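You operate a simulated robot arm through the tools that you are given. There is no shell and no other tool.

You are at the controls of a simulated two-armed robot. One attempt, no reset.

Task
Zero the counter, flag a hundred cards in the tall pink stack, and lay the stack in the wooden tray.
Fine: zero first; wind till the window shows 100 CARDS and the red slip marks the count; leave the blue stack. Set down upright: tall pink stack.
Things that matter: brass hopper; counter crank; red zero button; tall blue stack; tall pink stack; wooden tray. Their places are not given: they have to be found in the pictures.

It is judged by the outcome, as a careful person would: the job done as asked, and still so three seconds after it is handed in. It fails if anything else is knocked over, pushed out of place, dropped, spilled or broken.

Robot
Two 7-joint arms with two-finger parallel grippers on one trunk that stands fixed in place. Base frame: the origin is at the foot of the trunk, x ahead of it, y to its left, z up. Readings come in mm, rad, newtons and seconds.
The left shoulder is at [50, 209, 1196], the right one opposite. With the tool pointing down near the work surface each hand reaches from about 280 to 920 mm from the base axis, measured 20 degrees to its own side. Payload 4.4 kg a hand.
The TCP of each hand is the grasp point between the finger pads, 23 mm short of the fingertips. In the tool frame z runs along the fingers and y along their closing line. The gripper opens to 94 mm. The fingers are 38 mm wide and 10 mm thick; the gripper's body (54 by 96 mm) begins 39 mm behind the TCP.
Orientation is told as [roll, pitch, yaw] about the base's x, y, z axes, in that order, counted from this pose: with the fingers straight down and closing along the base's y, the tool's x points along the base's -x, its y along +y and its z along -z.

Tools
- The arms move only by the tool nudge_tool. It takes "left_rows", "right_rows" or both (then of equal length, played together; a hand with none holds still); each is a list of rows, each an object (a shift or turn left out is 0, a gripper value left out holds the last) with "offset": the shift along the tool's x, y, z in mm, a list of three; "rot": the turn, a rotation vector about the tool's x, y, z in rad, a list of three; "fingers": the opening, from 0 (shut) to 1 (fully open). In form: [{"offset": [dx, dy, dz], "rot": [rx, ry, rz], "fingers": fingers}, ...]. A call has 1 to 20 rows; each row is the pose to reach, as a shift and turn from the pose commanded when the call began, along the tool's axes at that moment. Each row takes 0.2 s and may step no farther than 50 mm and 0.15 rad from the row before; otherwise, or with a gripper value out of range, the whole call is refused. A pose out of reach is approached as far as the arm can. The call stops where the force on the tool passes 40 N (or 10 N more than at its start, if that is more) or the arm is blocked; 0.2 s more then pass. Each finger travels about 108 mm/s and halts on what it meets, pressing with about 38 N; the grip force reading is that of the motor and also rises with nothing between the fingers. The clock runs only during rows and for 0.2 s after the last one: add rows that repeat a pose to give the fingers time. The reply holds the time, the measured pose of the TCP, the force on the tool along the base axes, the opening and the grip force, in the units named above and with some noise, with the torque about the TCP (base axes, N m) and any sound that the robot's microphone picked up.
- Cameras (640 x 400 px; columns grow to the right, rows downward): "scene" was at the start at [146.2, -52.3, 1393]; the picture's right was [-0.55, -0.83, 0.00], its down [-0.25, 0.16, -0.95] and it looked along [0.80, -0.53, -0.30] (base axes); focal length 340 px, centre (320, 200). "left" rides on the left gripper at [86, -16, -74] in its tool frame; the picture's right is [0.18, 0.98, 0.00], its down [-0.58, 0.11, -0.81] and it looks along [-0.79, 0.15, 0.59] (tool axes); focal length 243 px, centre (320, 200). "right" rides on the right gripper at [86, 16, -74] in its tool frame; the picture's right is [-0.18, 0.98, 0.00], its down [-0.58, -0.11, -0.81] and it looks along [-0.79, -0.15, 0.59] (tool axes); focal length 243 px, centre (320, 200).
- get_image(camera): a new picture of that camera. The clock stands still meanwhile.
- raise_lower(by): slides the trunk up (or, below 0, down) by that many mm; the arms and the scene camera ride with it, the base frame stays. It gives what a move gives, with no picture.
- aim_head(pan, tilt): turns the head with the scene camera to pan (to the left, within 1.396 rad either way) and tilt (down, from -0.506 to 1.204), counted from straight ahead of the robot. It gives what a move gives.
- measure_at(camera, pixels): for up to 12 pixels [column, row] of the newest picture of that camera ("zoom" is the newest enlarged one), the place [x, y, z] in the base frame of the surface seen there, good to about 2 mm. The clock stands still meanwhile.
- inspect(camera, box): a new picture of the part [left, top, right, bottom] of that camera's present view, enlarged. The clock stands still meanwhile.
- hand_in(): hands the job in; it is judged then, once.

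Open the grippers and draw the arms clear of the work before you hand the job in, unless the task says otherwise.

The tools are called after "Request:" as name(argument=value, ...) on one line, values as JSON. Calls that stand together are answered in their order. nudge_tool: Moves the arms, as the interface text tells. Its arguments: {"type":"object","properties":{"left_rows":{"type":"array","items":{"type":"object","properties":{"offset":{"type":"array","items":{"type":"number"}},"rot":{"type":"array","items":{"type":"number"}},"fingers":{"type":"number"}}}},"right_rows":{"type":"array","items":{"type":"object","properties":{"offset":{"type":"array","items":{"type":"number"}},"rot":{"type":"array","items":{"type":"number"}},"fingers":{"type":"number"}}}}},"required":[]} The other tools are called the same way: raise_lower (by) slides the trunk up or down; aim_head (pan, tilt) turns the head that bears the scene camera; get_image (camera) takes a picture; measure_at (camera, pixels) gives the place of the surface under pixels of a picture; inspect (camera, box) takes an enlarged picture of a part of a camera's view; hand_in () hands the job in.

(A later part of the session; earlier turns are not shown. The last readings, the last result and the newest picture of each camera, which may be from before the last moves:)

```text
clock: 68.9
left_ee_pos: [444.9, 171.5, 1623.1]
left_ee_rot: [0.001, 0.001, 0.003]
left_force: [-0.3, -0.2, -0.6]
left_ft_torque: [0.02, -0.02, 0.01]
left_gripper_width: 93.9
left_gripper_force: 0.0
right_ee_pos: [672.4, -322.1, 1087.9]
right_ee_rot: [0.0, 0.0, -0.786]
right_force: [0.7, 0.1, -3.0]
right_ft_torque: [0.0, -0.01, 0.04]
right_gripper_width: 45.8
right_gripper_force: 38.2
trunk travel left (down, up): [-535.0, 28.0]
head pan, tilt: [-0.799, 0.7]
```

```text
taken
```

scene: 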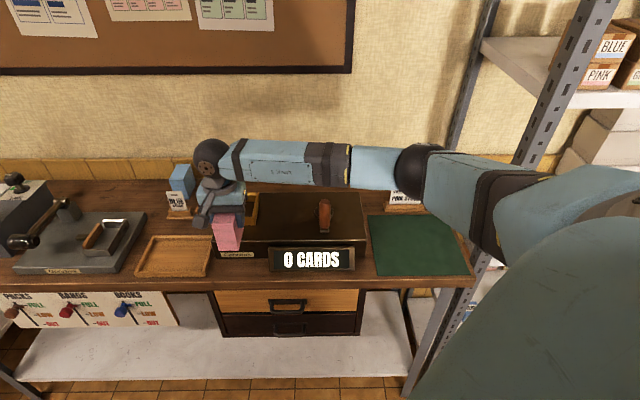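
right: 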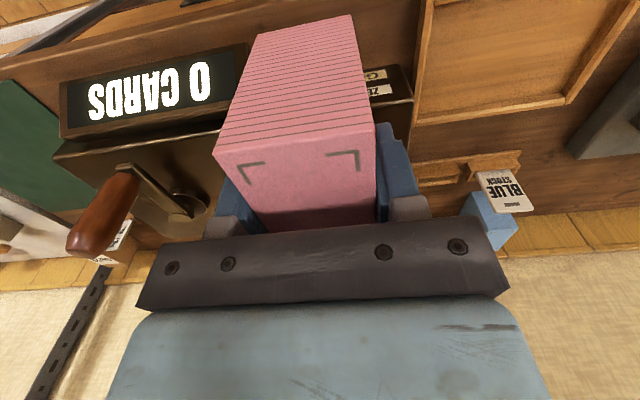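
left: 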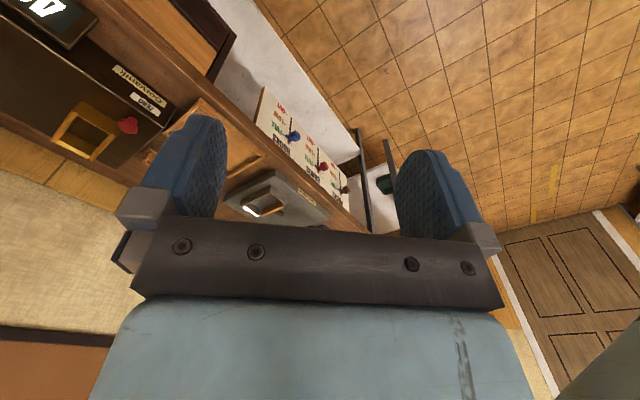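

The hand hides the hopper in the scene view. I'll shift 110 mm left (tool +y) for a clean, high-angle look at the hopper to measure it accurately.

Request:
nudge_tool(right_rows=[{"offset": [0, 40, 0]}, {"offset": [0, 80, 0]}, {"offset": [0, 110, 0]}, {"offset": [0, 110, 0]}])

Request:
inspect(camera="scene", box=[215, 180, 275, 240])

```text
clock: 69.9
left_ee_pos: [446.7, 173.7, 1622.9]
left_ee_rot: [0.002, 0.001, 0.002]
left_force: [-0.8, 0.2, 0.6]
left_ft_torque: [0.03, 0.03, -0.01]
left_gripper_width: 94.1
left_gripper_force: 0.1
right_ee_pos: [748.6, -244.5, 1089.4]
right_ee_rot: [0.0, 0.001, -0.783]
right_force: [0.5, -0.4, -3.2]
right_ft_torque: [0.0, 0.02, 0.02]
right_gripper_width: 45.9
right_gripper_force: 37.8
trunk travel left (down, up): [-535.0, 28.0]
head pan, tilt: [-0.799, 0.7]
```

```text
6.67 times, centred on (245, 210) of scene
```

zoom: 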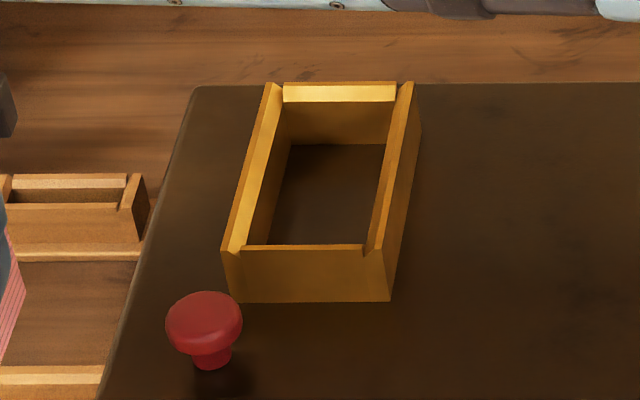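

Now measuring the hopper's corners from this view: rim corners, inner edges at rim, and floor corners.

Request:
measure_at(camera="zoom", pixels=[[226, 250], [269, 86], [381, 250], [411, 86], [305, 248], [340, 85], [292, 150], [383, 150], [273, 240], [325, 195], [245, 165], [398, 165]])

Request:
measure_at(camera="zoom", pixels=[[280, 99], [286, 140], [260, 235], [242, 245], [365, 250], [395, 99], [340, 100], [340, 140], [252, 200], [262, 200], [385, 180], [378, 200]])

```text
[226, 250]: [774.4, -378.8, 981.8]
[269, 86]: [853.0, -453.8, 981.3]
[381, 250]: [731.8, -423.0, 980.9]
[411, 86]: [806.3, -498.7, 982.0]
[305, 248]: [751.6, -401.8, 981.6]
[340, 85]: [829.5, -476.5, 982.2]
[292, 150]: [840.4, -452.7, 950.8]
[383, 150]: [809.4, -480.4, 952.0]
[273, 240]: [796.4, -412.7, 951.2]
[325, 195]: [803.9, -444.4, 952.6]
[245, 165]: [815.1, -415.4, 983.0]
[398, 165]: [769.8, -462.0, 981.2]
```

```text
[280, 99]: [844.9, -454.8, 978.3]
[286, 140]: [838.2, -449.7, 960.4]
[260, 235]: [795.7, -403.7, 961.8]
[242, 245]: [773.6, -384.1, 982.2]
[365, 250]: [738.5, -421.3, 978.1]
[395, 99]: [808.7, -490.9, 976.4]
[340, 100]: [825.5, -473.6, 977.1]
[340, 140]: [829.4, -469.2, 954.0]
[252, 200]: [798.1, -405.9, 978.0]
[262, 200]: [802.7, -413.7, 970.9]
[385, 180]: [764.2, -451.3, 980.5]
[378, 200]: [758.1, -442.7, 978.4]
```

Hopper centre is about (791.4,-438.5), inner opening ≈50×95 mm. For better reach I'll raise the hand 160 mm and lower the trunk 160 mm, leaving the stack at the same height.

Request:
nudge_tool(right_rows=[{"offset": [0, 0, -40]}, {"offset": [0, 0, -80]}, {"offset": [0, 0, -120]}, {"offset": [0, 0, -160]}, {"offset": [0, 0, -160]}])

Request:
raise_lower(by=-160)

Request:
get_image(camera="scene")

```text
clock: 71.1
left_ee_pos: [447.6, 171.7, 1622.6]
left_ee_rot: [0.0, -0.001, 0.001]
left_force: [0.5, 1.2, 0.2]
left_ft_torque: [-0.02, 0.06, -0.03]
left_gripper_width: 94.0
left_gripper_force: 0.1
right_ee_pos: [747.9, -241.3, 1248.2]
right_ee_rot: [0.0, 0.002, -0.784]
right_force: [-0.6, -0.3, -1.9]
right_ft_torque: [-0.01, -0.02, 0.01]
right_gripper_width: 45.6
right_gripper_force: 38.7
trunk travel left (down, up): [-535.0, 28.0]
head pan, tilt: [-0.799, 0.7]
```

```text
clock: 73.0
left_ee_pos: [446.6, 172.9, 1462.4]
left_ee_rot: [-0.001, -0.001, 0.0]
left_force: [-0.6, -0.3, -0.5]
left_ft_torque: [0.0, 0.01, -0.03]
left_gripper_width: 94.0
left_gripper_force: 0.0
right_ee_pos: [747.8, -241.3, 1089.5]
right_ee_rot: [0.001, 0.0, -0.785]
right_force: [-0.1, 0.8, -2.6]
right_ft_torque: [0.01, 0.02, 0.02]
right_gripper_width: 45.7
right_gripper_force: 37.9
trunk travel left (down, up): [-375.0, 188.0]
head pan, tilt: [-0.799, 0.7]
```

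```text
taken
```

scene: 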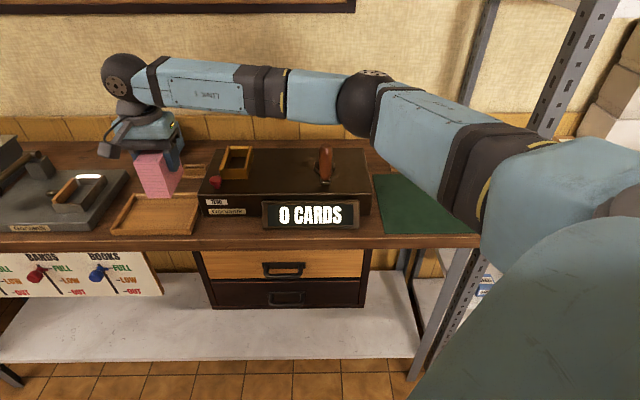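

Now moving over the hopper centre at z≈1089 (stack bottom ≈1028, well above rim 982 and button).

Request:
nudge_tool(right_rows=[{"offset": [-20, -25, 0]}, {"offset": [-50, -50, 0]}, {"offset": [-85, -75, 0]}, {"offset": [-120, -95, 0]}, {"offset": [-150, -105, 0]}, {"offset": [-170.2, -108.6, 0]}, {"offset": [-170.2, -108.6, 0]}])

Request:
inspect(camera="scene", box=[190, 90, 290, 215])

Request:
get_image(camera="right")

```text
clock: 74.6
left_ee_pos: [446.0, 172.1, 1463.4]
left_ee_rot: [0.001, -0.001, 0.001]
left_force: [-0.3, -0.8, 0.1]
left_ft_torque: [0.0, 0.01, -0.03]
left_gripper_width: 94.3
left_gripper_force: 0.1
right_ee_pos: [789.9, -441.4, 1089.3]
right_ee_rot: [0.001, -0.001, -0.785]
right_force: [0.4, 0.5, -1.7]
right_ft_torque: [-0.01, -0.02, -0.01]
right_gripper_width: 45.6
right_gripper_force: 37.7
trunk travel left (down, up): [-375.0, 188.0]
head pan, tilt: [-0.799, 0.7]
```

```text
3.20 times, centred on (240, 152) of scene
```

zoom: 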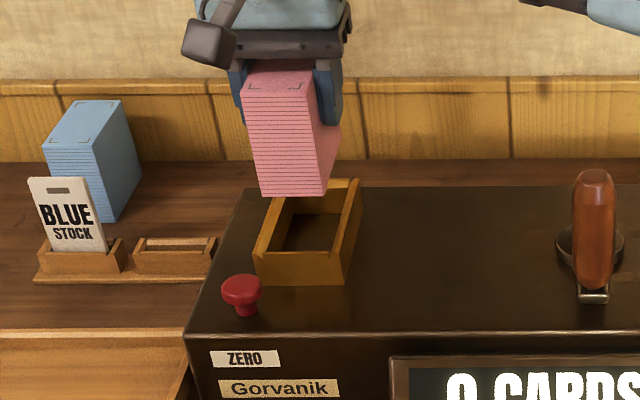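

```text
taken
```

right: 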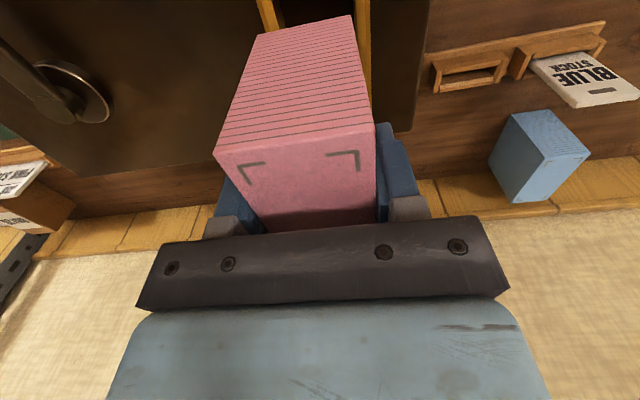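

Measuring the held stack's lower corners in this zoom to see exactly where it sits relative to the hopper.

Request:
measure_at(camera="zoom", pixels=[[266, 192], [322, 193], [327, 185], [338, 133], [336, 140], [246, 98], [311, 92], [290, 150], [322, 160], [257, 250], [345, 252], [357, 183]])

```text
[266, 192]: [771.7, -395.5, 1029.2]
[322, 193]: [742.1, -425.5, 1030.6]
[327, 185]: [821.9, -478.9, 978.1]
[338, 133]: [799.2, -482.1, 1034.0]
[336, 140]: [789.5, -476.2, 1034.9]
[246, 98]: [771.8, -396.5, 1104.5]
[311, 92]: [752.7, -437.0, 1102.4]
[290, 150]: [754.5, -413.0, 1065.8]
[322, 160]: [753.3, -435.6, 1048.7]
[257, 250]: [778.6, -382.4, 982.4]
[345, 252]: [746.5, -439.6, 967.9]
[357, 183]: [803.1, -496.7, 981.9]
```

The stack's faces are at u≈-223/-269 and front v≈825, matching the TCP. It needs ≈3 mm to the left (tool +y). I'll shift and lower until its bottom is just above the rim.

Request:
nudge_tool(right_rows=[{"offset": [-0.3, 1.5, 10]}, {"offset": [-0.3, 2.9, 22]}, {"offset": [-0.3, 2.9, 32]}, {"offset": [-0.3, 2.9, 38]}, {"offset": [-0.3, 2.9, 38]}])

Request:
inspect(camera="scene", box=[200, 110, 280, 200])

```text
clock: 75.8
left_ee_pos: [445.9, 172.0, 1463.1]
left_ee_rot: [0.0, 0.003, 0.003]
left_force: [0.7, -0.6, -0.8]
left_ft_torque: [0.01, -0.03, -0.01]
left_gripper_width: 94.1
left_gripper_force: 0.0
right_ee_pos: [793.0, -438.3, 1050.4]
right_ee_rot: [0.0, 0.001, -0.784]
right_force: [0.0, -0.5, -2.9]
right_ft_torque: [-0.05, 0.0, 0.01]
right_gripper_width: 45.8
right_gripper_force: 37.7
trunk travel left (down, up): [-375.0, 188.0]
head pan, tilt: [-0.799, 0.7]
```

```text
4.44 times, centred on (240, 155) of scene
```

zoom: 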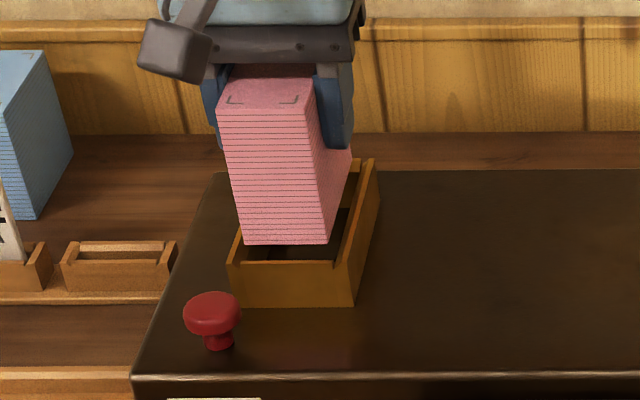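

The stack is just above the rim. Measuring stack bottom corners against the rim edges once more.

Request:
measure_at(camera="zoom", pixels=[[246, 240], [325, 240], [333, 225], [285, 220], [232, 258], [349, 262], [372, 165], [290, 263], [347, 165], [345, 190]])

```text
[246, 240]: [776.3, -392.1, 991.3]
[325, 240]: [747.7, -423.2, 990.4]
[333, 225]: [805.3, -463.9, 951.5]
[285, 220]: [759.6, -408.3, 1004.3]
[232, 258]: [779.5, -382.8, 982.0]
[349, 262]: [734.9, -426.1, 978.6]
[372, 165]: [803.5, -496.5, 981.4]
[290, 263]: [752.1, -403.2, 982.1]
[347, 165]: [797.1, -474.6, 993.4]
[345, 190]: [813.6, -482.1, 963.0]
```

Centred within about 1 mm and the front/back gaps look right. Lowering into the hopper in small steps, stopping ~3 mm above the floor.

Request:
nudge_tool(right_rows=[{"offset": [0, -0.7, 4]}, {"offset": [0, -0.7, 8]}, {"offset": [0, -0.7, 12]}, {"offset": [0, -0.7, 16]}, {"offset": [0, -0.7, 20]}, {"offset": [0, -0.7, 24]}, {"offset": [0, -0.7, 28]}, {"offset": [0, -0.7, 32]}, {"offset": [0, -0.7, 34]}])

Request:
inspect(camera="scene", box=[200, 110, 280, 200])

```text
clock: 77.8
left_ee_pos: [447.0, 173.1, 1462.3]
left_ee_rot: [-0.001, 0.0, 0.003]
left_force: [-0.2, 0.0, 0.0]
left_ft_torque: [0.02, 0.0, 0.02]
left_gripper_width: 94.1
left_gripper_force: 0.1
right_ee_pos: [793.3, -438.3, 1017.4]
right_ee_rot: [-0.002, 0.002, -0.787]
right_force: [0.8, -0.2, -2.7]
right_ft_torque: [0.01, -0.03, -0.01]
right_gripper_width: 45.8
right_gripper_force: 38.0
trunk travel left (down, up): [-375.0, 188.0]
head pan, tilt: [-0.799, 0.7]
```

```text
4.44 times, centred on (240, 155) of scene
```

zoom: 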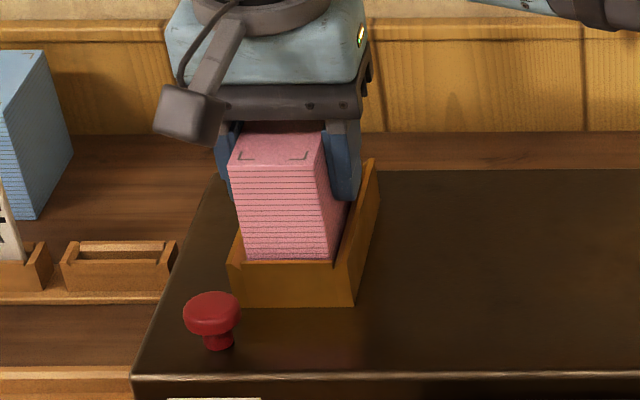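

It went into the hopper with no side force. Lowering the last few millimetres to touch the floor.

Request:
nudge_tool(right_rows=[{"offset": [0, 0, 1.5]}, {"offset": [0, 0, 3]}, {"offset": [0, 0, 4]}, {"offset": [0, 0, 5]}])

```text
clock: 78.8
left_ee_pos: [444.8, 174.7, 1464.0]
left_ee_rot: [0.0, 0.0, 0.002]
left_force: [-0.2, 0.2, 0.1]
left_ft_torque: [0.0, 0.02, 0.0]
left_gripper_width: 93.7
left_gripper_force: 0.1
right_ee_pos: [792.8, -436.6, 1015.9]
right_ee_rot: [0.003, -0.003, -0.784]
right_force: [6.5, -4.0, 18.0]
right_ft_torque: [0.1, 0.52, 0.09]
right_gripper_width: 45.8
right_gripper_force: 38.2
trunk travel left (down, up): [-375.0, 188.0]
head pan, tilt: [-0.799, 0.7]
```

The stack is seated on the hopper floor (18 N upward). I'll relax 2.5 mm, open the fingers to ~75 mm, and check.

Request:
nudge_tool(right_rows=[{"offset": [0, 0, -1.5]}, {"offset": [0, 0, -2.5]}, {"offset": [0, 0, -2.5], "fingers": 0.6}, {"offset": [0, 0, -2.5], "fingers": 0.8}, {"offset": [0, 0, -2.5], "fingers": 0.8}, {"offset": [0, 0, -2.5], "fingers": 0.8}])

Request:
inspect(camera="scene", box=[190, 100, 370, 235])

```text
clock: 80.2
left_ee_pos: [446.1, 172.4, 1464.3]
left_ee_rot: [0.001, 0.0, 0.001]
left_force: [-0.1, 0.1, -0.1]
left_ft_torque: [0.03, 0.03, 0.02]
left_gripper_width: 94.1
left_gripper_force: 0.1
right_ee_pos: [791.9, -437.4, 1014.6]
right_ee_rot: [0.001, 0.0, -0.786]
right_force: [-0.3, -0.2, -0.1]
right_ft_torque: [-0.05, 0.0, 0.0]
right_gripper_width: 75.3
right_gripper_force: 0.1
trunk travel left (down, up): [-375.0, 188.0]
head pan, tilt: [-0.799, 0.7]
```

```text
2.96 times, centred on (280, 168) of scene
```

zoom: 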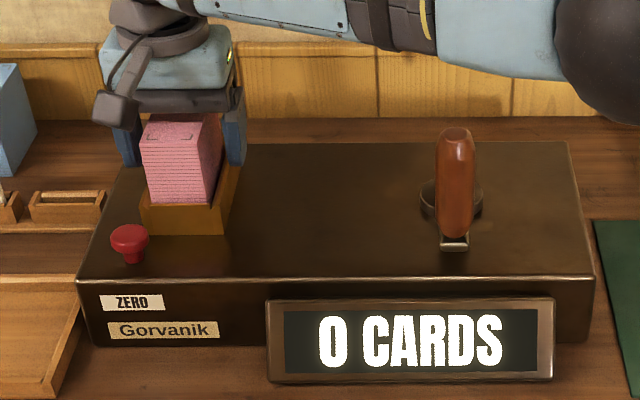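

Stack sits upright in the hopper; window still 0. Raising the hand straight up 115 mm.

Request:
nudge_tool(right_rows=[{"offset": [0, 0, -20]}, {"offset": [0, 0, -45]}, {"offset": [0, 0, -80]}, {"offset": [0, 0, -115]}, {"offset": [0, 0, -115]}])

Request:
inspect(camera="scene", box=[190, 110, 280, 200])

Request:
inspect(camera="scene", box=[290, 130, 360, 200])

Request:
measure_at(camera="zoom", pixels=[[325, 130], [295, 200], [385, 200], [345, 180], [330, 380], [300, 390], [240, 300], [435, 300], [335, 145], [345, 250], [300, 255], [385, 250]])

```text
clock: 81.4
left_ee_pos: [447.2, 170.8, 1462.3]
left_ee_rot: [0.0, -0.001, 0.002]
left_force: [-0.8, -0.2, -0.3]
left_ft_torque: [-0.01, 0.06, 0.04]
left_gripper_width: 94.2
left_gripper_force: 0.1
right_ee_pos: [792.8, -437.8, 1127.4]
right_ee_rot: [0.0, 0.003, -0.785]
right_force: [0.6, -0.2, 0.0]
right_ft_torque: [0.02, -0.02, 0.0]
right_gripper_width: 75.1
right_gripper_force: 0.0
trunk travel left (down, up): [-375.0, 188.0]
head pan, tilt: [-0.799, 0.7]
```

```text
4.44 times, centred on (235, 155) of scene
```

zoom: 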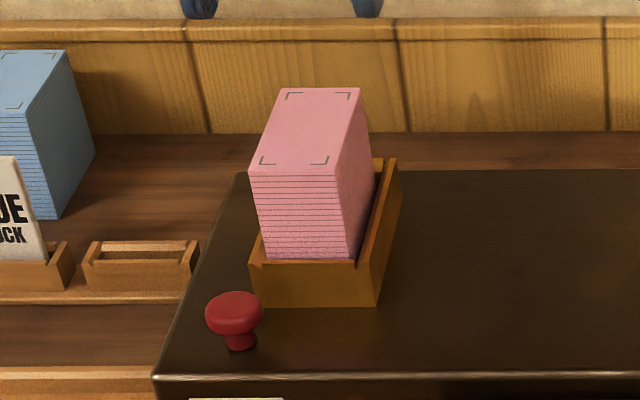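

```text
5.71 times, centred on (325, 165) of scene
```

zoom: 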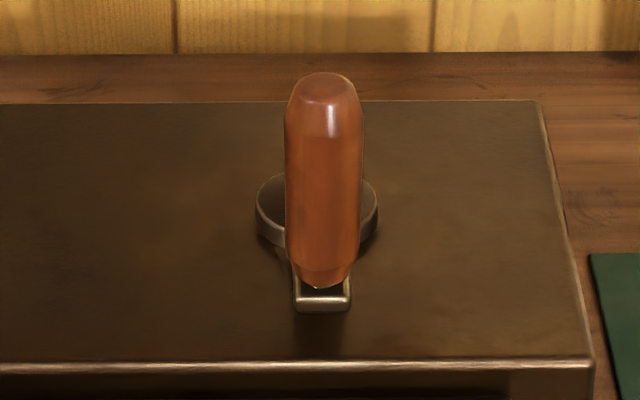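

```text
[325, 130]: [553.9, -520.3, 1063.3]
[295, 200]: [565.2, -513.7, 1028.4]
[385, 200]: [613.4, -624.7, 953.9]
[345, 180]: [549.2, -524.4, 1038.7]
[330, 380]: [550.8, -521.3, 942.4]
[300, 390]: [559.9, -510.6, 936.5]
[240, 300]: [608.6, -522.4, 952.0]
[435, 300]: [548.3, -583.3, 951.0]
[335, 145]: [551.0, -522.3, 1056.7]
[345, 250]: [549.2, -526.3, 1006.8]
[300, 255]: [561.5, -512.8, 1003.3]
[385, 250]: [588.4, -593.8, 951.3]
```

Refining the crank's handle and hub coordinates with more points in this zoom.

Request:
measure_at(camera="zoom", pixels=[[326, 88], [290, 150], [358, 150], [289, 190], [359, 190], [324, 190], [260, 225], [374, 225], [262, 210], [372, 200], [323, 302], [323, 290]])

```text
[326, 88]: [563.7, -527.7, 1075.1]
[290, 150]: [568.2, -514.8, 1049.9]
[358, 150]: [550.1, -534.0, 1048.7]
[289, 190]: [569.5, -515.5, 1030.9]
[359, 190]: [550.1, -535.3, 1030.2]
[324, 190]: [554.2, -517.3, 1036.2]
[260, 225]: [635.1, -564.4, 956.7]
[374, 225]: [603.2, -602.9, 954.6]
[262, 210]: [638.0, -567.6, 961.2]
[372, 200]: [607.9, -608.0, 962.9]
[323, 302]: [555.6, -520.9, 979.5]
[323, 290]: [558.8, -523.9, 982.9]
```

Handle axis ≈(562,-526.5), top 1075; hub ≈(620,-585), so the crank radius is ≈83 mm. Moving over the handle at z≈1127 (tips 1104, clear above it).

Request:
nudge_tool(right_rows=[{"offset": [0, -38, -4], "fingers": 0.75}, {"offset": [20, -76, -4], "fingers": 0.75}, {"offset": [40, -114, -4], "fingers": 0.75}, {"offset": [60, -152, -4], "fingers": 0.75}, {"offset": [80, -190, -4], "fingers": 0.75}, {"offset": [100.5, -225.9, -4], "fingers": 0.75}, {"offset": [100.5, -225.9, -4], "fingers": 0.75}])

Request:
inspect(camera="scene", box=[260, 80, 400, 240])

Request:
get_image(camera="right")

```text
clock: 83.0
left_ee_pos: [447.9, 173.2, 1462.4]
left_ee_rot: [0.001, 0.004, 0.002]
left_force: [0.0, -0.6, -0.5]
left_ft_torque: [-0.01, -0.01, 0.04]
left_gripper_width: 93.9
left_gripper_force: 0.0
right_ee_pos: [566.0, -525.3, 1135.0]
right_ee_rot: [-0.001, 0.002, -0.784]
right_force: [0.6, -0.1, -0.4]
right_ft_torque: [0.0, -0.01, 0.01]
right_gripper_width: 70.5
right_gripper_force: 0.0
trunk travel left (down, up): [-375.0, 188.0]
head pan, tilt: [-0.799, 0.7]
```

```text
2.50 times, centred on (330, 160) of scene
```

zoom: 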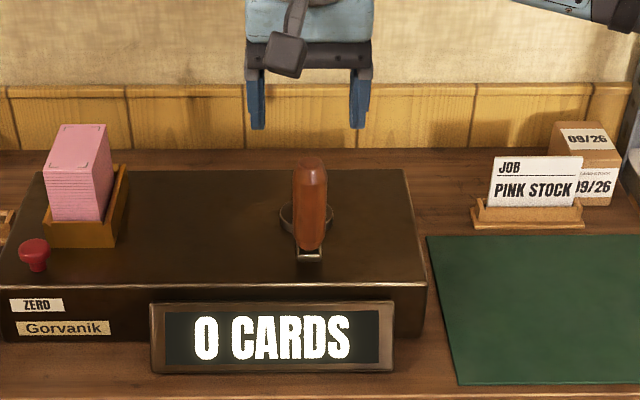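

```text
taken
```

right: 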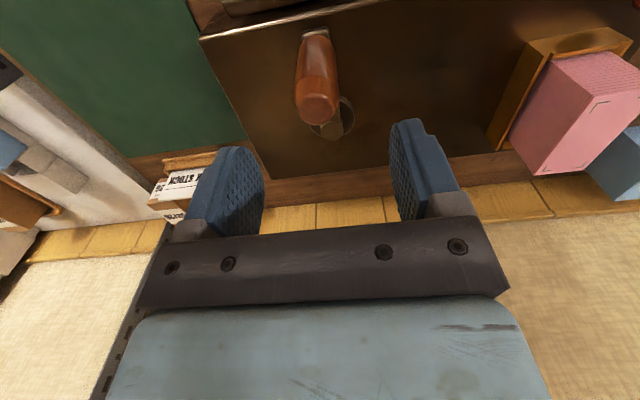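

Checking the handle's position with the right camera at (318,108) before descending around it.

Request:
measure_at(camera="right", pixels=[[318, 108], [302, 95], [336, 90], [345, 115], [318, 60]])

Request:
nudge_tool(right_rows=[{"offset": [1.5, -3, 0]}, {"offset": [1.5, -3, 0]}])

```text
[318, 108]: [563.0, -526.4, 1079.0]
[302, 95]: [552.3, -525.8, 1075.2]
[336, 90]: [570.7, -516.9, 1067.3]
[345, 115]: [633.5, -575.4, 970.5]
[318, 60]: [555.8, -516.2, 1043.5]
```

```text
clock: 83.6
left_ee_pos: [446.2, 172.5, 1463.2]
left_ee_rot: [0.0, 0.0, 0.002]
left_force: [-0.8, 0.5, -0.4]
left_ft_torque: [-0.01, 0.0, -0.02]
left_gripper_width: 93.8
left_gripper_force: 0.0
right_ee_pos: [561.7, -527.0, 1134.1]
right_ee_rot: [-0.002, 0.002, -0.786]
right_force: [-1.0, -0.3, 0.1]
right_ft_torque: [-0.03, -0.03, 0.01]
right_gripper_width: 70.5
right_gripper_force: 0.0
trunk travel left (down, up): [-375.0, 188.0]
head pan, tilt: [-0.799, 0.7]
```

Aligned with the handle. Descending 86 mm with open fingers straddling the handle, then closing on it.

Request:
nudge_tool(right_rows=[{"offset": [0, 0, 25]}, {"offset": [0, 0, 50]}, {"offset": [0, 0, 70]}, {"offset": [0, 0, 86]}, {"offset": [0, 0, 86]}])

Request:
inspect(camera="scene", box=[260, 80, 400, 240])

Request:
get_image(camera="right")

```text
clock: 84.8
left_ee_pos: [446.7, 173.2, 1462.9]
left_ee_rot: [0.0, 0.001, 0.001]
left_force: [-0.4, 0.0, -0.6]
left_ft_torque: [0.01, 0.02, 0.0]
left_gripper_width: 94.0
left_gripper_force: 0.2
right_ee_pos: [559.4, -527.4, 1046.7]
right_ee_rot: [0.002, 0.001, -0.786]
right_force: [-0.2, 1.0, 0.3]
right_ft_torque: [-0.03, -0.04, 0.03]
right_gripper_width: 70.6
right_gripper_force: 0.0
trunk travel left (down, up): [-375.0, 188.0]
head pan, tilt: [-0.799, 0.7]
```

```text
2.50 times, centred on (330, 160) of scene
```

zoom: 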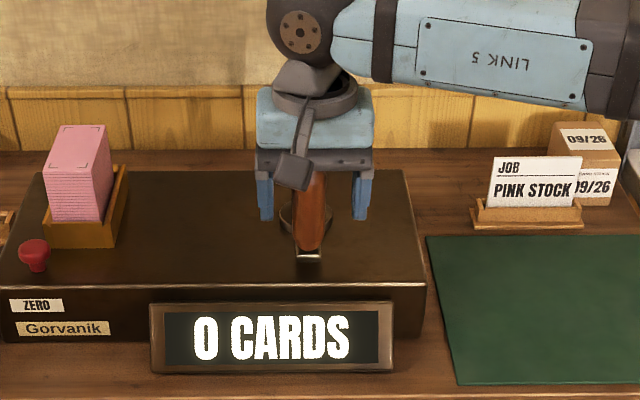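

```text
taken
```

right: 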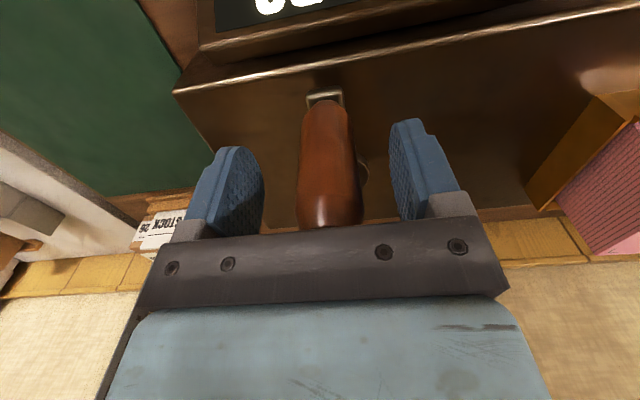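

The handle is between the pads. Closing on it.

Request:
nudge_tool(right_rows=[{"offset": [-1, 1.2, 0], "fingers": 0.5}, {"offset": [-1, 1.2, 0], "fingers": 0.15}, {"offset": [-1, 1.2, 0], "fingers": 0.15}, {"offset": [-1, 1.2, 0], "fingers": 0.15}])

Request:
inspect(camera="scene", box=[190, 80, 400, 240])

```text
clock: 85.8
left_ee_pos: [446.7, 171.8, 1464.2]
left_ee_rot: [0.0, 0.001, 0.001]
left_force: [-0.7, 0.1, -1.1]
left_ft_torque: [0.01, -0.01, 0.02]
left_gripper_width: 94.1
left_gripper_force: 0.0
right_ee_pos: [560.0, -529.4, 1046.1]
right_ee_rot: [-0.001, 0.001, -0.783]
right_force: [-0.6, 0.2, -2.5]
right_ft_torque: [0.05, 0.13, 0.01]
right_gripper_width: 30.5
right_gripper_force: 44.7
trunk travel left (down, up): [-375.0, 188.0]
head pan, tilt: [-0.799, 0.7]
```

```text
2.50 times, centred on (295, 160) of scene
```

zoom: 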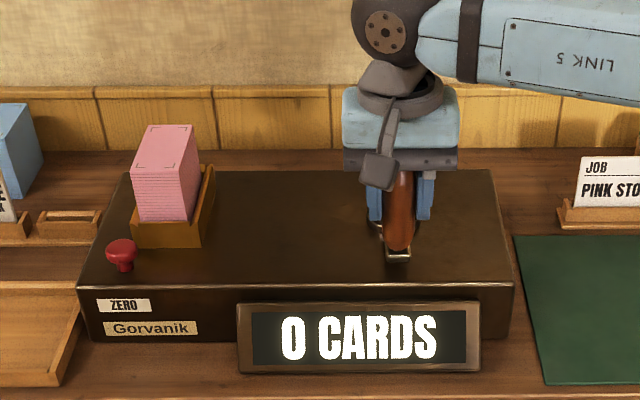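

Gripped on the 30 mm handle. In the tool frame the hub lies at about (-82.5, 0), so I'll try a first 30° of clockwise winding and watch the window and forces.

Request:
nudge_tool(right_rows=[{"offset": [-0.3, 7.2, 0], "fingers": 0.15}, {"offset": [-1.25, 14.3, 0], "fingers": 0.15}, {"offset": [-2.8, 21.4, 0], "fingers": 0.15}, {"offset": [-5, 28.2, 0], "fingers": 0.15}, {"offset": [-7.7, 34.9, 0], "fingers": 0.15}, {"offset": [-11.05, 41.25, 0], "fingers": 0.15}])

Request:
inspect(camera="scene", box=[190, 80, 400, 240])

```text
clock: 87.2
left_ee_pos: [448.4, 174.2, 1462.2]
left_ee_rot: [-0.001, 0.002, 0.002]
left_force: [0.3, 0.0, -1.0]
left_ft_torque: [0.01, 0.0, 0.01]
left_gripper_width: 94.1
left_gripper_force: 0.1
right_ee_pos: [599.6, -504.7, 1046.5]
right_ee_rot: [-0.002, 0.0, -0.785]
right_force: [-3.7, 18.1, -18.4]
right_ft_torque: [-0.24, -0.16, -0.03]
right_gripper_width: 30.8
right_gripper_force: 45.1
trunk travel left (down, up): [-375.0, 188.0]
head pan, tilt: [-0.799, 0.7]
```

```text
2.50 times, centred on (295, 160) of scene
```

zoom: 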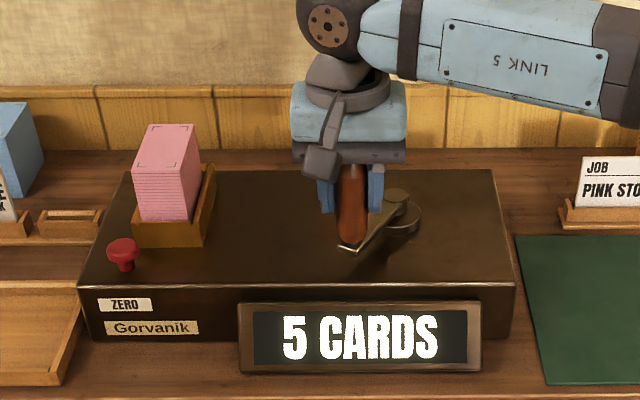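

The window reads 5 CARDS after ~30° clockwise (so ~60 per turn; 100 cards ≈ 600°). There's ≈18 N of outward force, so I'll measure the now-visible hub to correct the circle.

Request:
inspect(camera="scene", box=[285, 130, 345, 185])

Request:
measure_at(camera="zoom", pixels=[[375, 160], [340, 175], [410, 165], [425, 230], [320, 215], [250, 225], [225, 285], [300, 235], [375, 175], [240, 200], [440, 180]])

```text
7.27 times, centred on (315, 158) of scene
```

zoom: 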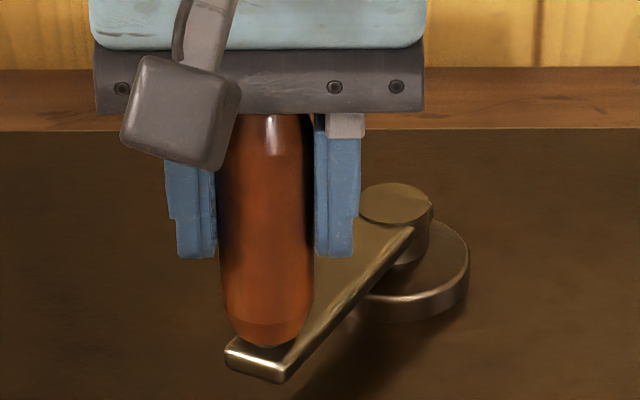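

```text
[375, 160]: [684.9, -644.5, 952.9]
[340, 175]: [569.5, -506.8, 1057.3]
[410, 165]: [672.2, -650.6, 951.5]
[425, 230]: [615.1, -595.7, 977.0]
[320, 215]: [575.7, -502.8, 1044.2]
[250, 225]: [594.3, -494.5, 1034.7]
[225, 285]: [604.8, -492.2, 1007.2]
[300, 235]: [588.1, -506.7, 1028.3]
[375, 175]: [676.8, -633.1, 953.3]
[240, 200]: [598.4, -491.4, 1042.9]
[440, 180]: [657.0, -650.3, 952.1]
```

Measuring the hub cap's top (ellipse around (395,203)) and the handle's silhouette.

Request:
measure_at(camera="zoom", pixels=[[395, 203], [362, 205], [428, 205], [395, 188], [395, 219], [221, 230], [311, 230], [266, 230], [270, 325], [258, 350], [232, 352], [282, 368]])

```text
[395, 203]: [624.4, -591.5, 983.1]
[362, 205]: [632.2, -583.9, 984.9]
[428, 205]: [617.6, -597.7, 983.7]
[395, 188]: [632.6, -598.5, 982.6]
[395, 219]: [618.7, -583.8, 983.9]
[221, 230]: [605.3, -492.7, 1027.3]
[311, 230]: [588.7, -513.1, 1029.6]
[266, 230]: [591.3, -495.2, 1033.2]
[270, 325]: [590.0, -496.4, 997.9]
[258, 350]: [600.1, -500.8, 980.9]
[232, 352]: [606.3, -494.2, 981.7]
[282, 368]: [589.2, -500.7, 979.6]
```

The hub axis is at (625,-591) and the handle radius ≈90.5 mm, a bit larger than assumed. Continuing clockwise ~60° on the corrected circle.

Request:
nudge_tool(right_rows=[{"offset": [-3.5, 7, 0], "fingers": 0.15}, {"offset": [-7.5, 13.7, 0], "fingers": 0.15}, {"offset": [-18.25, 25.25, 0], "fingers": 0.15}, {"offset": [-30.8, 34.75, 0], "fingers": 0.15}, {"offset": [-44.9, 41.9, 0], "fingers": 0.15}, {"offset": [-60, 46.5, 0], "fingers": 0.15}, {"offset": [-75.6, 48.4, 0], "fingers": 0.15}])

Request:
inspect(camera="scene", box=[190, 80, 400, 240])

```text
clock: 88.8
left_ee_pos: [449.1, 173.0, 1462.9]
left_ee_rot: [-0.001, 0.002, 0.002]
left_force: [-0.7, 0.0, -0.7]
left_ft_torque: [0.04, 0.0, 0.0]
left_gripper_width: 94.1
left_gripper_force: 0.0
right_ee_pos: [685.0, -527.1, 1045.3]
right_ee_rot: [-0.002, 0.002, -0.784]
right_force: [4.6, 2.4, -10.2]
right_ft_torque: [-0.2, 0.26, -0.01]
right_gripper_width: 30.6
right_gripper_force: 44.8
trunk travel left (down, up): [-375.0, 188.0]
head pan, tilt: [-0.799, 0.7]
```

```text
2.50 times, centred on (295, 160) of scene
```

zoom: 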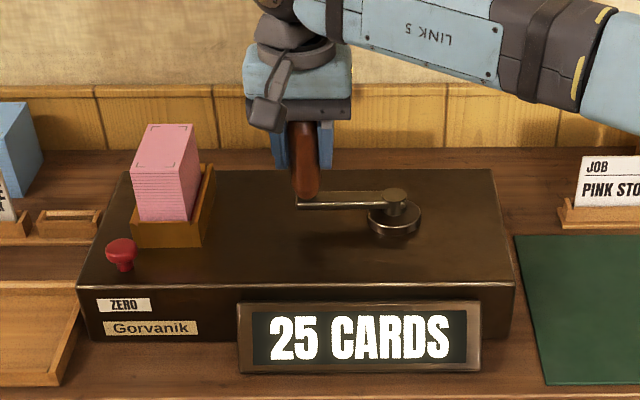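

25 CARDS at a quarter turn, so 100 cards is one full turn. Forces are small; continuing clockwise to ~178° in 10° rows.

Request:
nudge_tool(right_rows=[{"offset": [-15.8, -0.8, 0], "fingers": 0.15}, {"offset": [-31.1, -4.3, 0], "fingers": 0.15}, {"offset": [-45.6, -10.5, 0], "fingers": 0.15}, {"offset": [-58.9, -19.1, 0], "fingers": 0.15}, {"offset": [-70.4, -29.85, 0], "fingers": 0.15}, {"offset": [-79.9, -42.4, 0], "fingers": 0.15}, {"offset": [-87.1, -56.5, 0], "fingers": 0.15}, {"offset": [-91.7, -71.6, 0], "fingers": 0.15}, {"offset": [-93.6, -87.2, 0], "fingers": 0.15}])

Request:
inspect(camera="scene", box=[190, 80, 400, 240])

```text
clock: 90.8
left_ee_pos: [445.3, 171.6, 1463.9]
left_ee_rot: [0.0, -0.001, 0.001]
left_force: [-0.2, -0.6, -0.2]
left_ft_torque: [0.01, 0.04, -0.03]
left_gripper_width: 94.0
left_gripper_force: 0.0
right_ee_pos: [690.6, -653.1, 1049.1]
right_ee_rot: [0.004, -0.002, -0.783]
right_force: [-8.2, 9.0, -8.1]
right_ft_torque: [-0.75, -1.08, 0.02]
right_gripper_width: 30.4
right_gripper_force: 45.3
trunk travel left (down, up): [-375.0, 188.0]
head pan, tilt: [-0.799, 0.7]
```

```text
2.50 times, centred on (295, 160) of scene
```

zoom: 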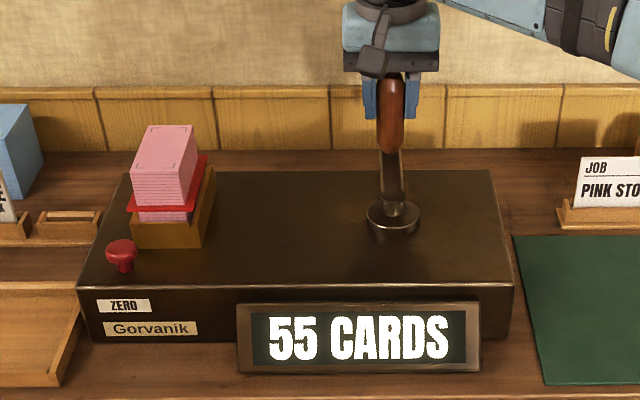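

55 CARDS at about 177°, so each 15° adds 5 cards and 100 should come at ≈300°. A red slip has appeared in the stack; zooming in on it.

Request:
inspect(camera="scene", box=[215, 115, 275, 185])

```text
5.71 times, centred on (245, 150) of scene
```

zoom: 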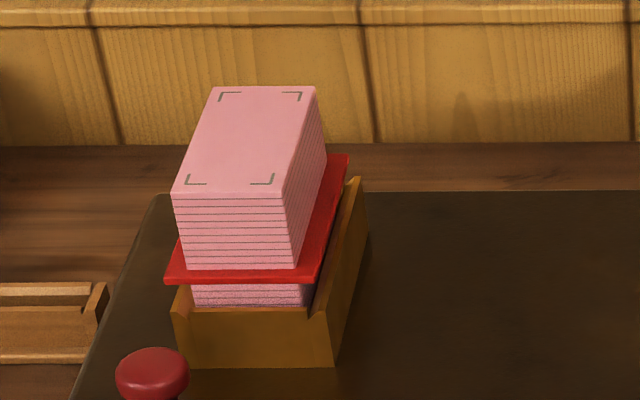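

Measuring the slip's height and overhang now.

Request:
measure_at(camera="zoom", pixels=[[235, 276], [170, 278], [312, 278], [340, 165], [235, 262], [225, 295], [245, 140], [285, 185], [180, 188]])

```text
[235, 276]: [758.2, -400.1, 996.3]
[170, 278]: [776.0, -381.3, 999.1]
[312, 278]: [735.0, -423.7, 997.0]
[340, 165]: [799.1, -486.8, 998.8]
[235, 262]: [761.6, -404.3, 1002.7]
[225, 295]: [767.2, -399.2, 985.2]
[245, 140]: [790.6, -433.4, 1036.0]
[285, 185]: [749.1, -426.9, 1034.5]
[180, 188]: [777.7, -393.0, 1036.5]
```

The slip stands ≈6 mm proud all round at z≈998 at 55 cards. Continuing clockwise to ~268° and checking the count.

Request:
nudge_tool(right_rows=[{"offset": [0.8, -15.8, 0], "fingers": 0.15}, {"offset": [4.3, -31.1, 0], "fingers": 0.15}, {"offset": [10.5, -45.6, 0], "fingers": 0.15}, {"offset": [19.1, -58.9, 0], "fingers": 0.15}, {"offset": [29.85, -70.4, 0], "fingers": 0.15}, {"offset": [42.4, -79.9, 0], "fingers": 0.15}, {"offset": [56.5, -87.1, 0], "fingers": 0.15}])

Request:
inspect(camera="scene", box=[190, 80, 400, 240])

```text
clock: 92.4
left_ee_pos: [446.6, 176.7, 1462.6]
left_ee_rot: [-0.004, 0.0, 0.001]
left_force: [0.7, -1.1, 1.0]
left_ft_torque: [0.01, -0.05, -0.02]
left_gripper_width: 93.8
left_gripper_force: 0.3
right_ee_pos: [590.2, -672.1, 1050.6]
right_ee_rot: [-0.001, -0.002, -0.781]
right_force: [7.8, 20.7, 6.6]
right_ft_torque: [-0.8, -0.88, -0.05]
right_gripper_width: 30.7
right_gripper_force: 45.7
trunk travel left (down, up): [-375.0, 188.0]
head pan, tilt: [-0.799, 0.7]
```

```text
2.50 times, centred on (295, 160) of scene
```

zoom: 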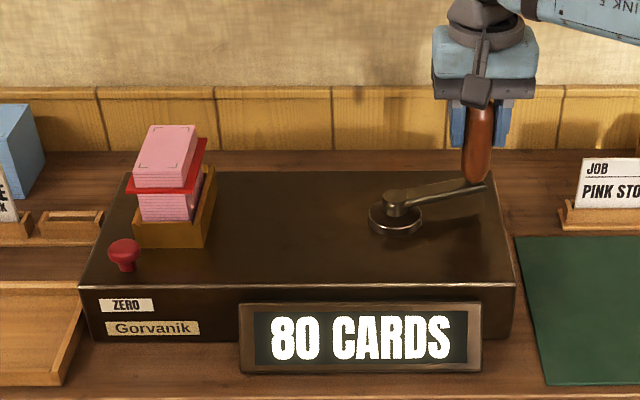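

80 CARDS at ≈247°, slip rising with the count. Continuing more slowly to ~288°, where I expect 95.

Request:
nudge_tool(right_rows=[{"offset": [7.5, -2, 0], "fingers": 0.15}, {"offset": [15.3, -3.6, 0], "fingers": 0.15}, {"offset": [23, -4.8, 0], "fingers": 0.15}, {"offset": [30.8, -5.5, 0], "fingers": 0.15}, {"offset": [38.6, -5.4, 0], "fingers": 0.15}, {"offset": [46.4, -4.7, 0], "fingers": 0.15}, {"offset": [54, -3.3, 0], "fingers": 0.15}])

Request:
inspect(camera="scene", box=[190, 80, 400, 240])

```text
clock: 93.9
left_ee_pos: [448.7, 173.0, 1462.3]
left_ee_rot: [0.0, 0.0, 0.001]
left_force: [0.3, -0.5, 0.2]
left_ft_torque: [0.07, 0.01, 0.01]
left_gripper_width: 94.1
left_gripper_force: 0.0
right_ee_pos: [552.9, -638.6, 1049.4]
right_ee_rot: [0.009, -0.003, -0.781]
right_force: [17.8, 12.6, 8.3]
right_ft_torque: [0.27, 0.61, -0.07]
right_gripper_width: 30.7
right_gripper_force: 44.7
trunk travel left (down, up): [-375.0, 188.0]
head pan, tilt: [-0.799, 0.7]
stopped in row 7 (right hand): the force on the tool passed its limit at 40 N (the readings are from after the stop); the commanded pose is now the measured one
```

```text
2.50 times, centred on (295, 160) of scene
```

zoom: 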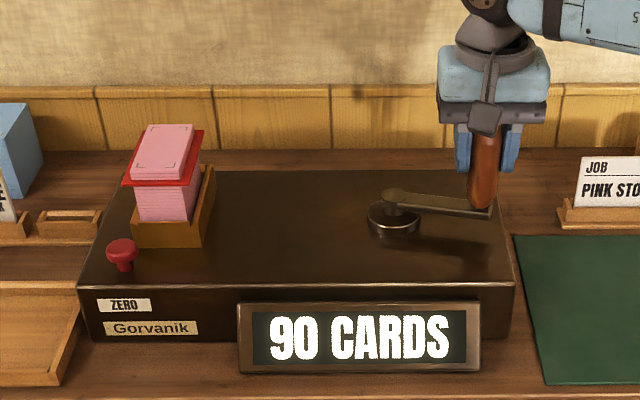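

The call stopped on force at ≈281° with 90 CARDS; the circle centre is off by about a millimetre. I'll continue along an arc corrected to hub (626,-590), R≈89.6, starting from the present pose.

Request:
nudge_tool(right_rows=[{"offset": [3.8, 0.9, 0], "fingers": 0.15}, {"offset": [7.6, 1.9, 0], "fingers": 0.15}, {"offset": [11.3, 3.1, 0], "fingers": 0.15}, {"offset": [15, 4.4, 0], "fingers": 0.15}])

Request:
inspect(camera="scene", box=[190, 80, 400, 240])

```text
clock: 94.9
left_ee_pos: [449.7, 177.5, 1461.8]
left_ee_rot: [-0.005, 0.002, 0.001]
left_force: [0.2, -0.1, 0.1]
left_ft_torque: [-0.01, -0.01, -0.03]
left_gripper_width: 93.9
left_gripper_force: 0.0
right_ee_pos: [544.9, -623.5, 1049.0]
right_ee_rot: [0.0, -0.002, -0.785]
right_force: [30.1, 10.8, 18.5]
right_ft_torque: [0.26, 0.14, -0.05]
right_gripper_width: 30.4
right_gripper_force: 45.4
trunk travel left (down, up): [-375.0, 188.0]
head pan, tilt: [-0.799, 0.7]
```

```text
2.50 times, centred on (295, 160) of scene
```

zoom: 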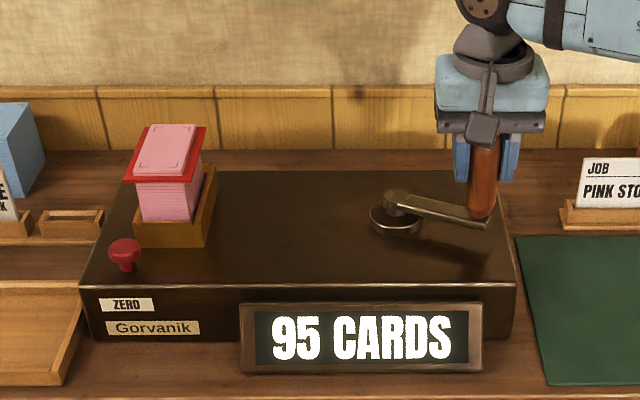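

95 CARDS. The inward force (~32 N) says to tighten the radius ~2 mm; I'll advance ~8° more with that correction.

Request:
nudge_tool(right_rows=[{"offset": [1.5, 2.6, 0], "fingers": 0.15}, {"offset": [4.5, 4.4, 0], "fingers": 0.15}, {"offset": [7.3, 6, 0], "fingers": 0.15}, {"offset": [10.1, 7.65, 0], "fingers": 0.15}])

Request:
inspect(camera="scene", box=[190, 80, 400, 240])

```text
clock: 95.9
left_ee_pos: [447.3, 175.0, 1462.3]
left_ee_rot: [-0.001, 0.0, 0.002]
left_force: [0.3, -0.1, -0.4]
left_ft_torque: [0.0, -0.01, 0.0]
left_gripper_width: 94.2
left_gripper_force: 0.0
right_ee_pos: [541.9, -612.4, 1050.7]
right_ee_rot: [0.0, -0.002, -0.785]
right_force: [17.0, 2.8, 19.5]
right_ft_torque: [-0.66, -0.42, -0.04]
right_gripper_width: 30.2
right_gripper_force: 44.9
trunk travel left (down, up): [-375.0, 188.0]
head pan, tilt: [-0.799, 0.7]
```

```text
2.50 times, centred on (295, 160) of scene
```

zoom: 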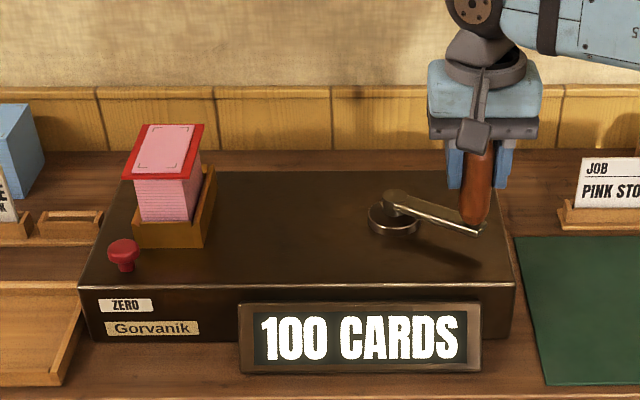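

The window shows 100 CARDS and the slip sits high in the stack. Readings put me only 1–2° past the step, so I'll advance ~4–5° to sit mid-window (next step is 15° on), easing the radial force too.

Request:
nudge_tool(right_rows=[{"offset": [1, 1.6, -0.5], "fingers": 0.15}, {"offset": [2.7, 2.9, -1], "fingers": 0.15}, {"offset": [4.3, 4.1, -1.5], "fingers": 0.15}, {"offset": [5.6, 5.1, -1.5], "fingers": 0.15}])

Request:
inspect(camera="scene", box=[190, 80, 400, 240])

```text
clock: 96.9
left_ee_pos: [446.0, 173.3, 1463.2]
left_ee_rot: [-0.002, -0.001, 0.002]
left_force: [-0.4, -0.7, 0.6]
left_ft_torque: [0.02, 0.04, 0.01]
left_gripper_width: 93.9
left_gripper_force: 0.0
right_ee_pos: [540.9, -606.1, 1049.5]
right_ee_rot: [0.003, -0.001, -0.785]
right_force: [7.9, 0.9, 10.9]
right_ft_torque: [-0.62, -0.05, -0.02]
right_gripper_width: 30.5
right_gripper_force: 44.8
trunk travel left (down, up): [-375.0, 188.0]
head pan, tilt: [-0.799, 0.7]
```

```text
2.50 times, centred on (295, 160) of scene
```

zoom: 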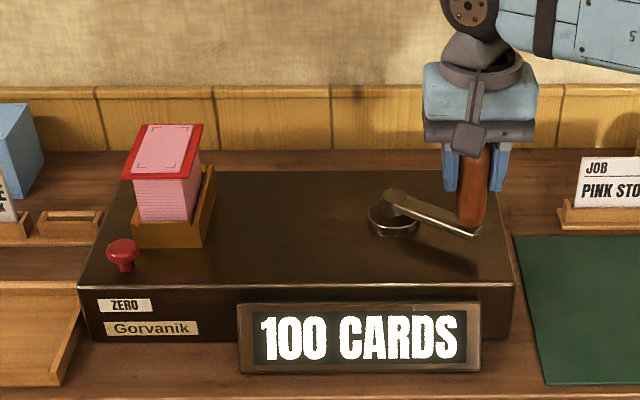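

Still 100 CARDS with low forces. Opening the fingers to let go of the handle and checking the count holds.

Request:
nudge_tool(right_rows=[{"offset": [0, 0, 0], "fingers": 0.4}, {"offset": [0, 0, 0], "fingers": 0.6}, {"offset": [0, 0, 0], "fingers": 0.75}, {"offset": [0, 0, 0], "fingers": 0.75}])

Request:
inspect(camera="scene", box=[190, 80, 400, 240])

Request:
get_image(camera="right")

```text
clock: 97.9
left_ee_pos: [447.9, 172.8, 1462.1]
left_ee_rot: [0.0, 0.001, 0.002]
left_force: [0.5, -0.3, 0.2]
left_ft_torque: [0.0, 0.01, 0.01]
left_gripper_width: 94.3
left_gripper_force: 0.0
right_ee_pos: [541.1, -606.6, 1049.6]
right_ee_rot: [0.002, -0.001, -0.785]
right_force: [-0.2, -0.6, 0.5]
right_ft_torque: [0.01, -0.02, 0.01]
right_gripper_width: 70.6
right_gripper_force: 0.1
trunk travel left (down, up): [-375.0, 188.0]
head pan, tilt: [-0.799, 0.7]
```

```text
2.50 times, centred on (295, 160) of scene
```

zoom: 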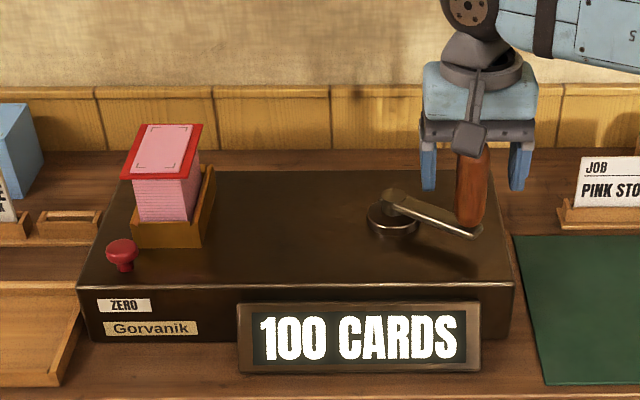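

```text
taken
```

right: 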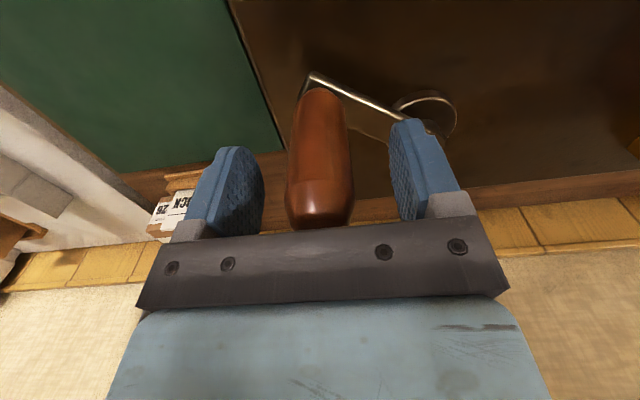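

The count stays at 100 after letting go. Raising the hand straight up 95 mm clear of the handle, then inspecting the flagged stack.

Request:
nudge_tool(right_rows=[{"offset": [0, 0, -20]}, {"offset": [0, 0, -45]}, {"offset": [0, 0, -75]}, {"offset": [0, 0, -95]}, {"offset": [0, 0, -95]}])

Request:
inspect(camera="scene", box=[215, 110, 275, 185])

Request:
measure_at(camera="zoom", pixels=[[205, 160], [150, 172], [285, 175], [330, 85], [240, 120], [210, 172], [190, 185], [270, 190], [310, 130], [300, 200], [215, 255], [235, 210]])

```text
clock: 99.1
left_ee_pos: [446.5, 171.9, 1463.4]
left_ee_rot: [-0.001, 0.0, 0.001]
left_force: [-0.6, -0.5, -0.1]
left_ft_torque: [0.01, -0.04, -0.02]
left_gripper_width: 94.1
left_gripper_force: 0.0
right_ee_pos: [539.6, -607.8, 1145.3]
right_ee_rot: [0.005, -0.001, -0.785]
right_force: [0.7, 0.0, 0.4]
right_ft_torque: [0.0, -0.05, 0.01]
right_gripper_width: 70.5
right_gripper_force: 0.0
trunk travel left (down, up): [-375.0, 188.0]
head pan, tilt: [-0.799, 0.7]
```

```text
5.33 times, centred on (245, 148) of scene
```

zoom: 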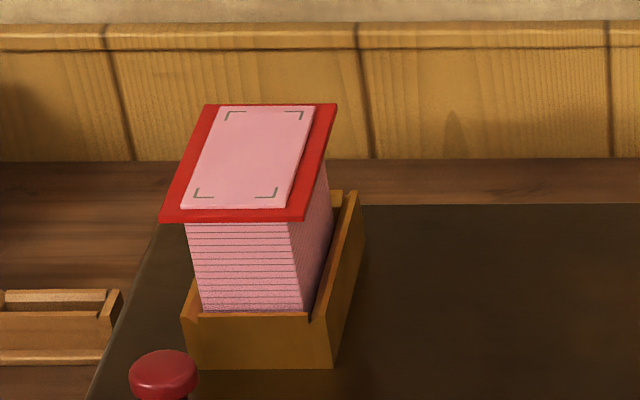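

```text
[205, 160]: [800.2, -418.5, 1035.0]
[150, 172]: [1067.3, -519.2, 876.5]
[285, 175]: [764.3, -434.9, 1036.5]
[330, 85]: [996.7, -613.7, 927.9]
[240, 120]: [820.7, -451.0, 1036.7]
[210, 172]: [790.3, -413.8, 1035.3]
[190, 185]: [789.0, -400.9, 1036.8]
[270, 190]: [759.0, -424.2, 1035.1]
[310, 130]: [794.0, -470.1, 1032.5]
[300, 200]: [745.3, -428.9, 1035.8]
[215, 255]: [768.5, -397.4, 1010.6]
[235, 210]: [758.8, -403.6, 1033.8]
```

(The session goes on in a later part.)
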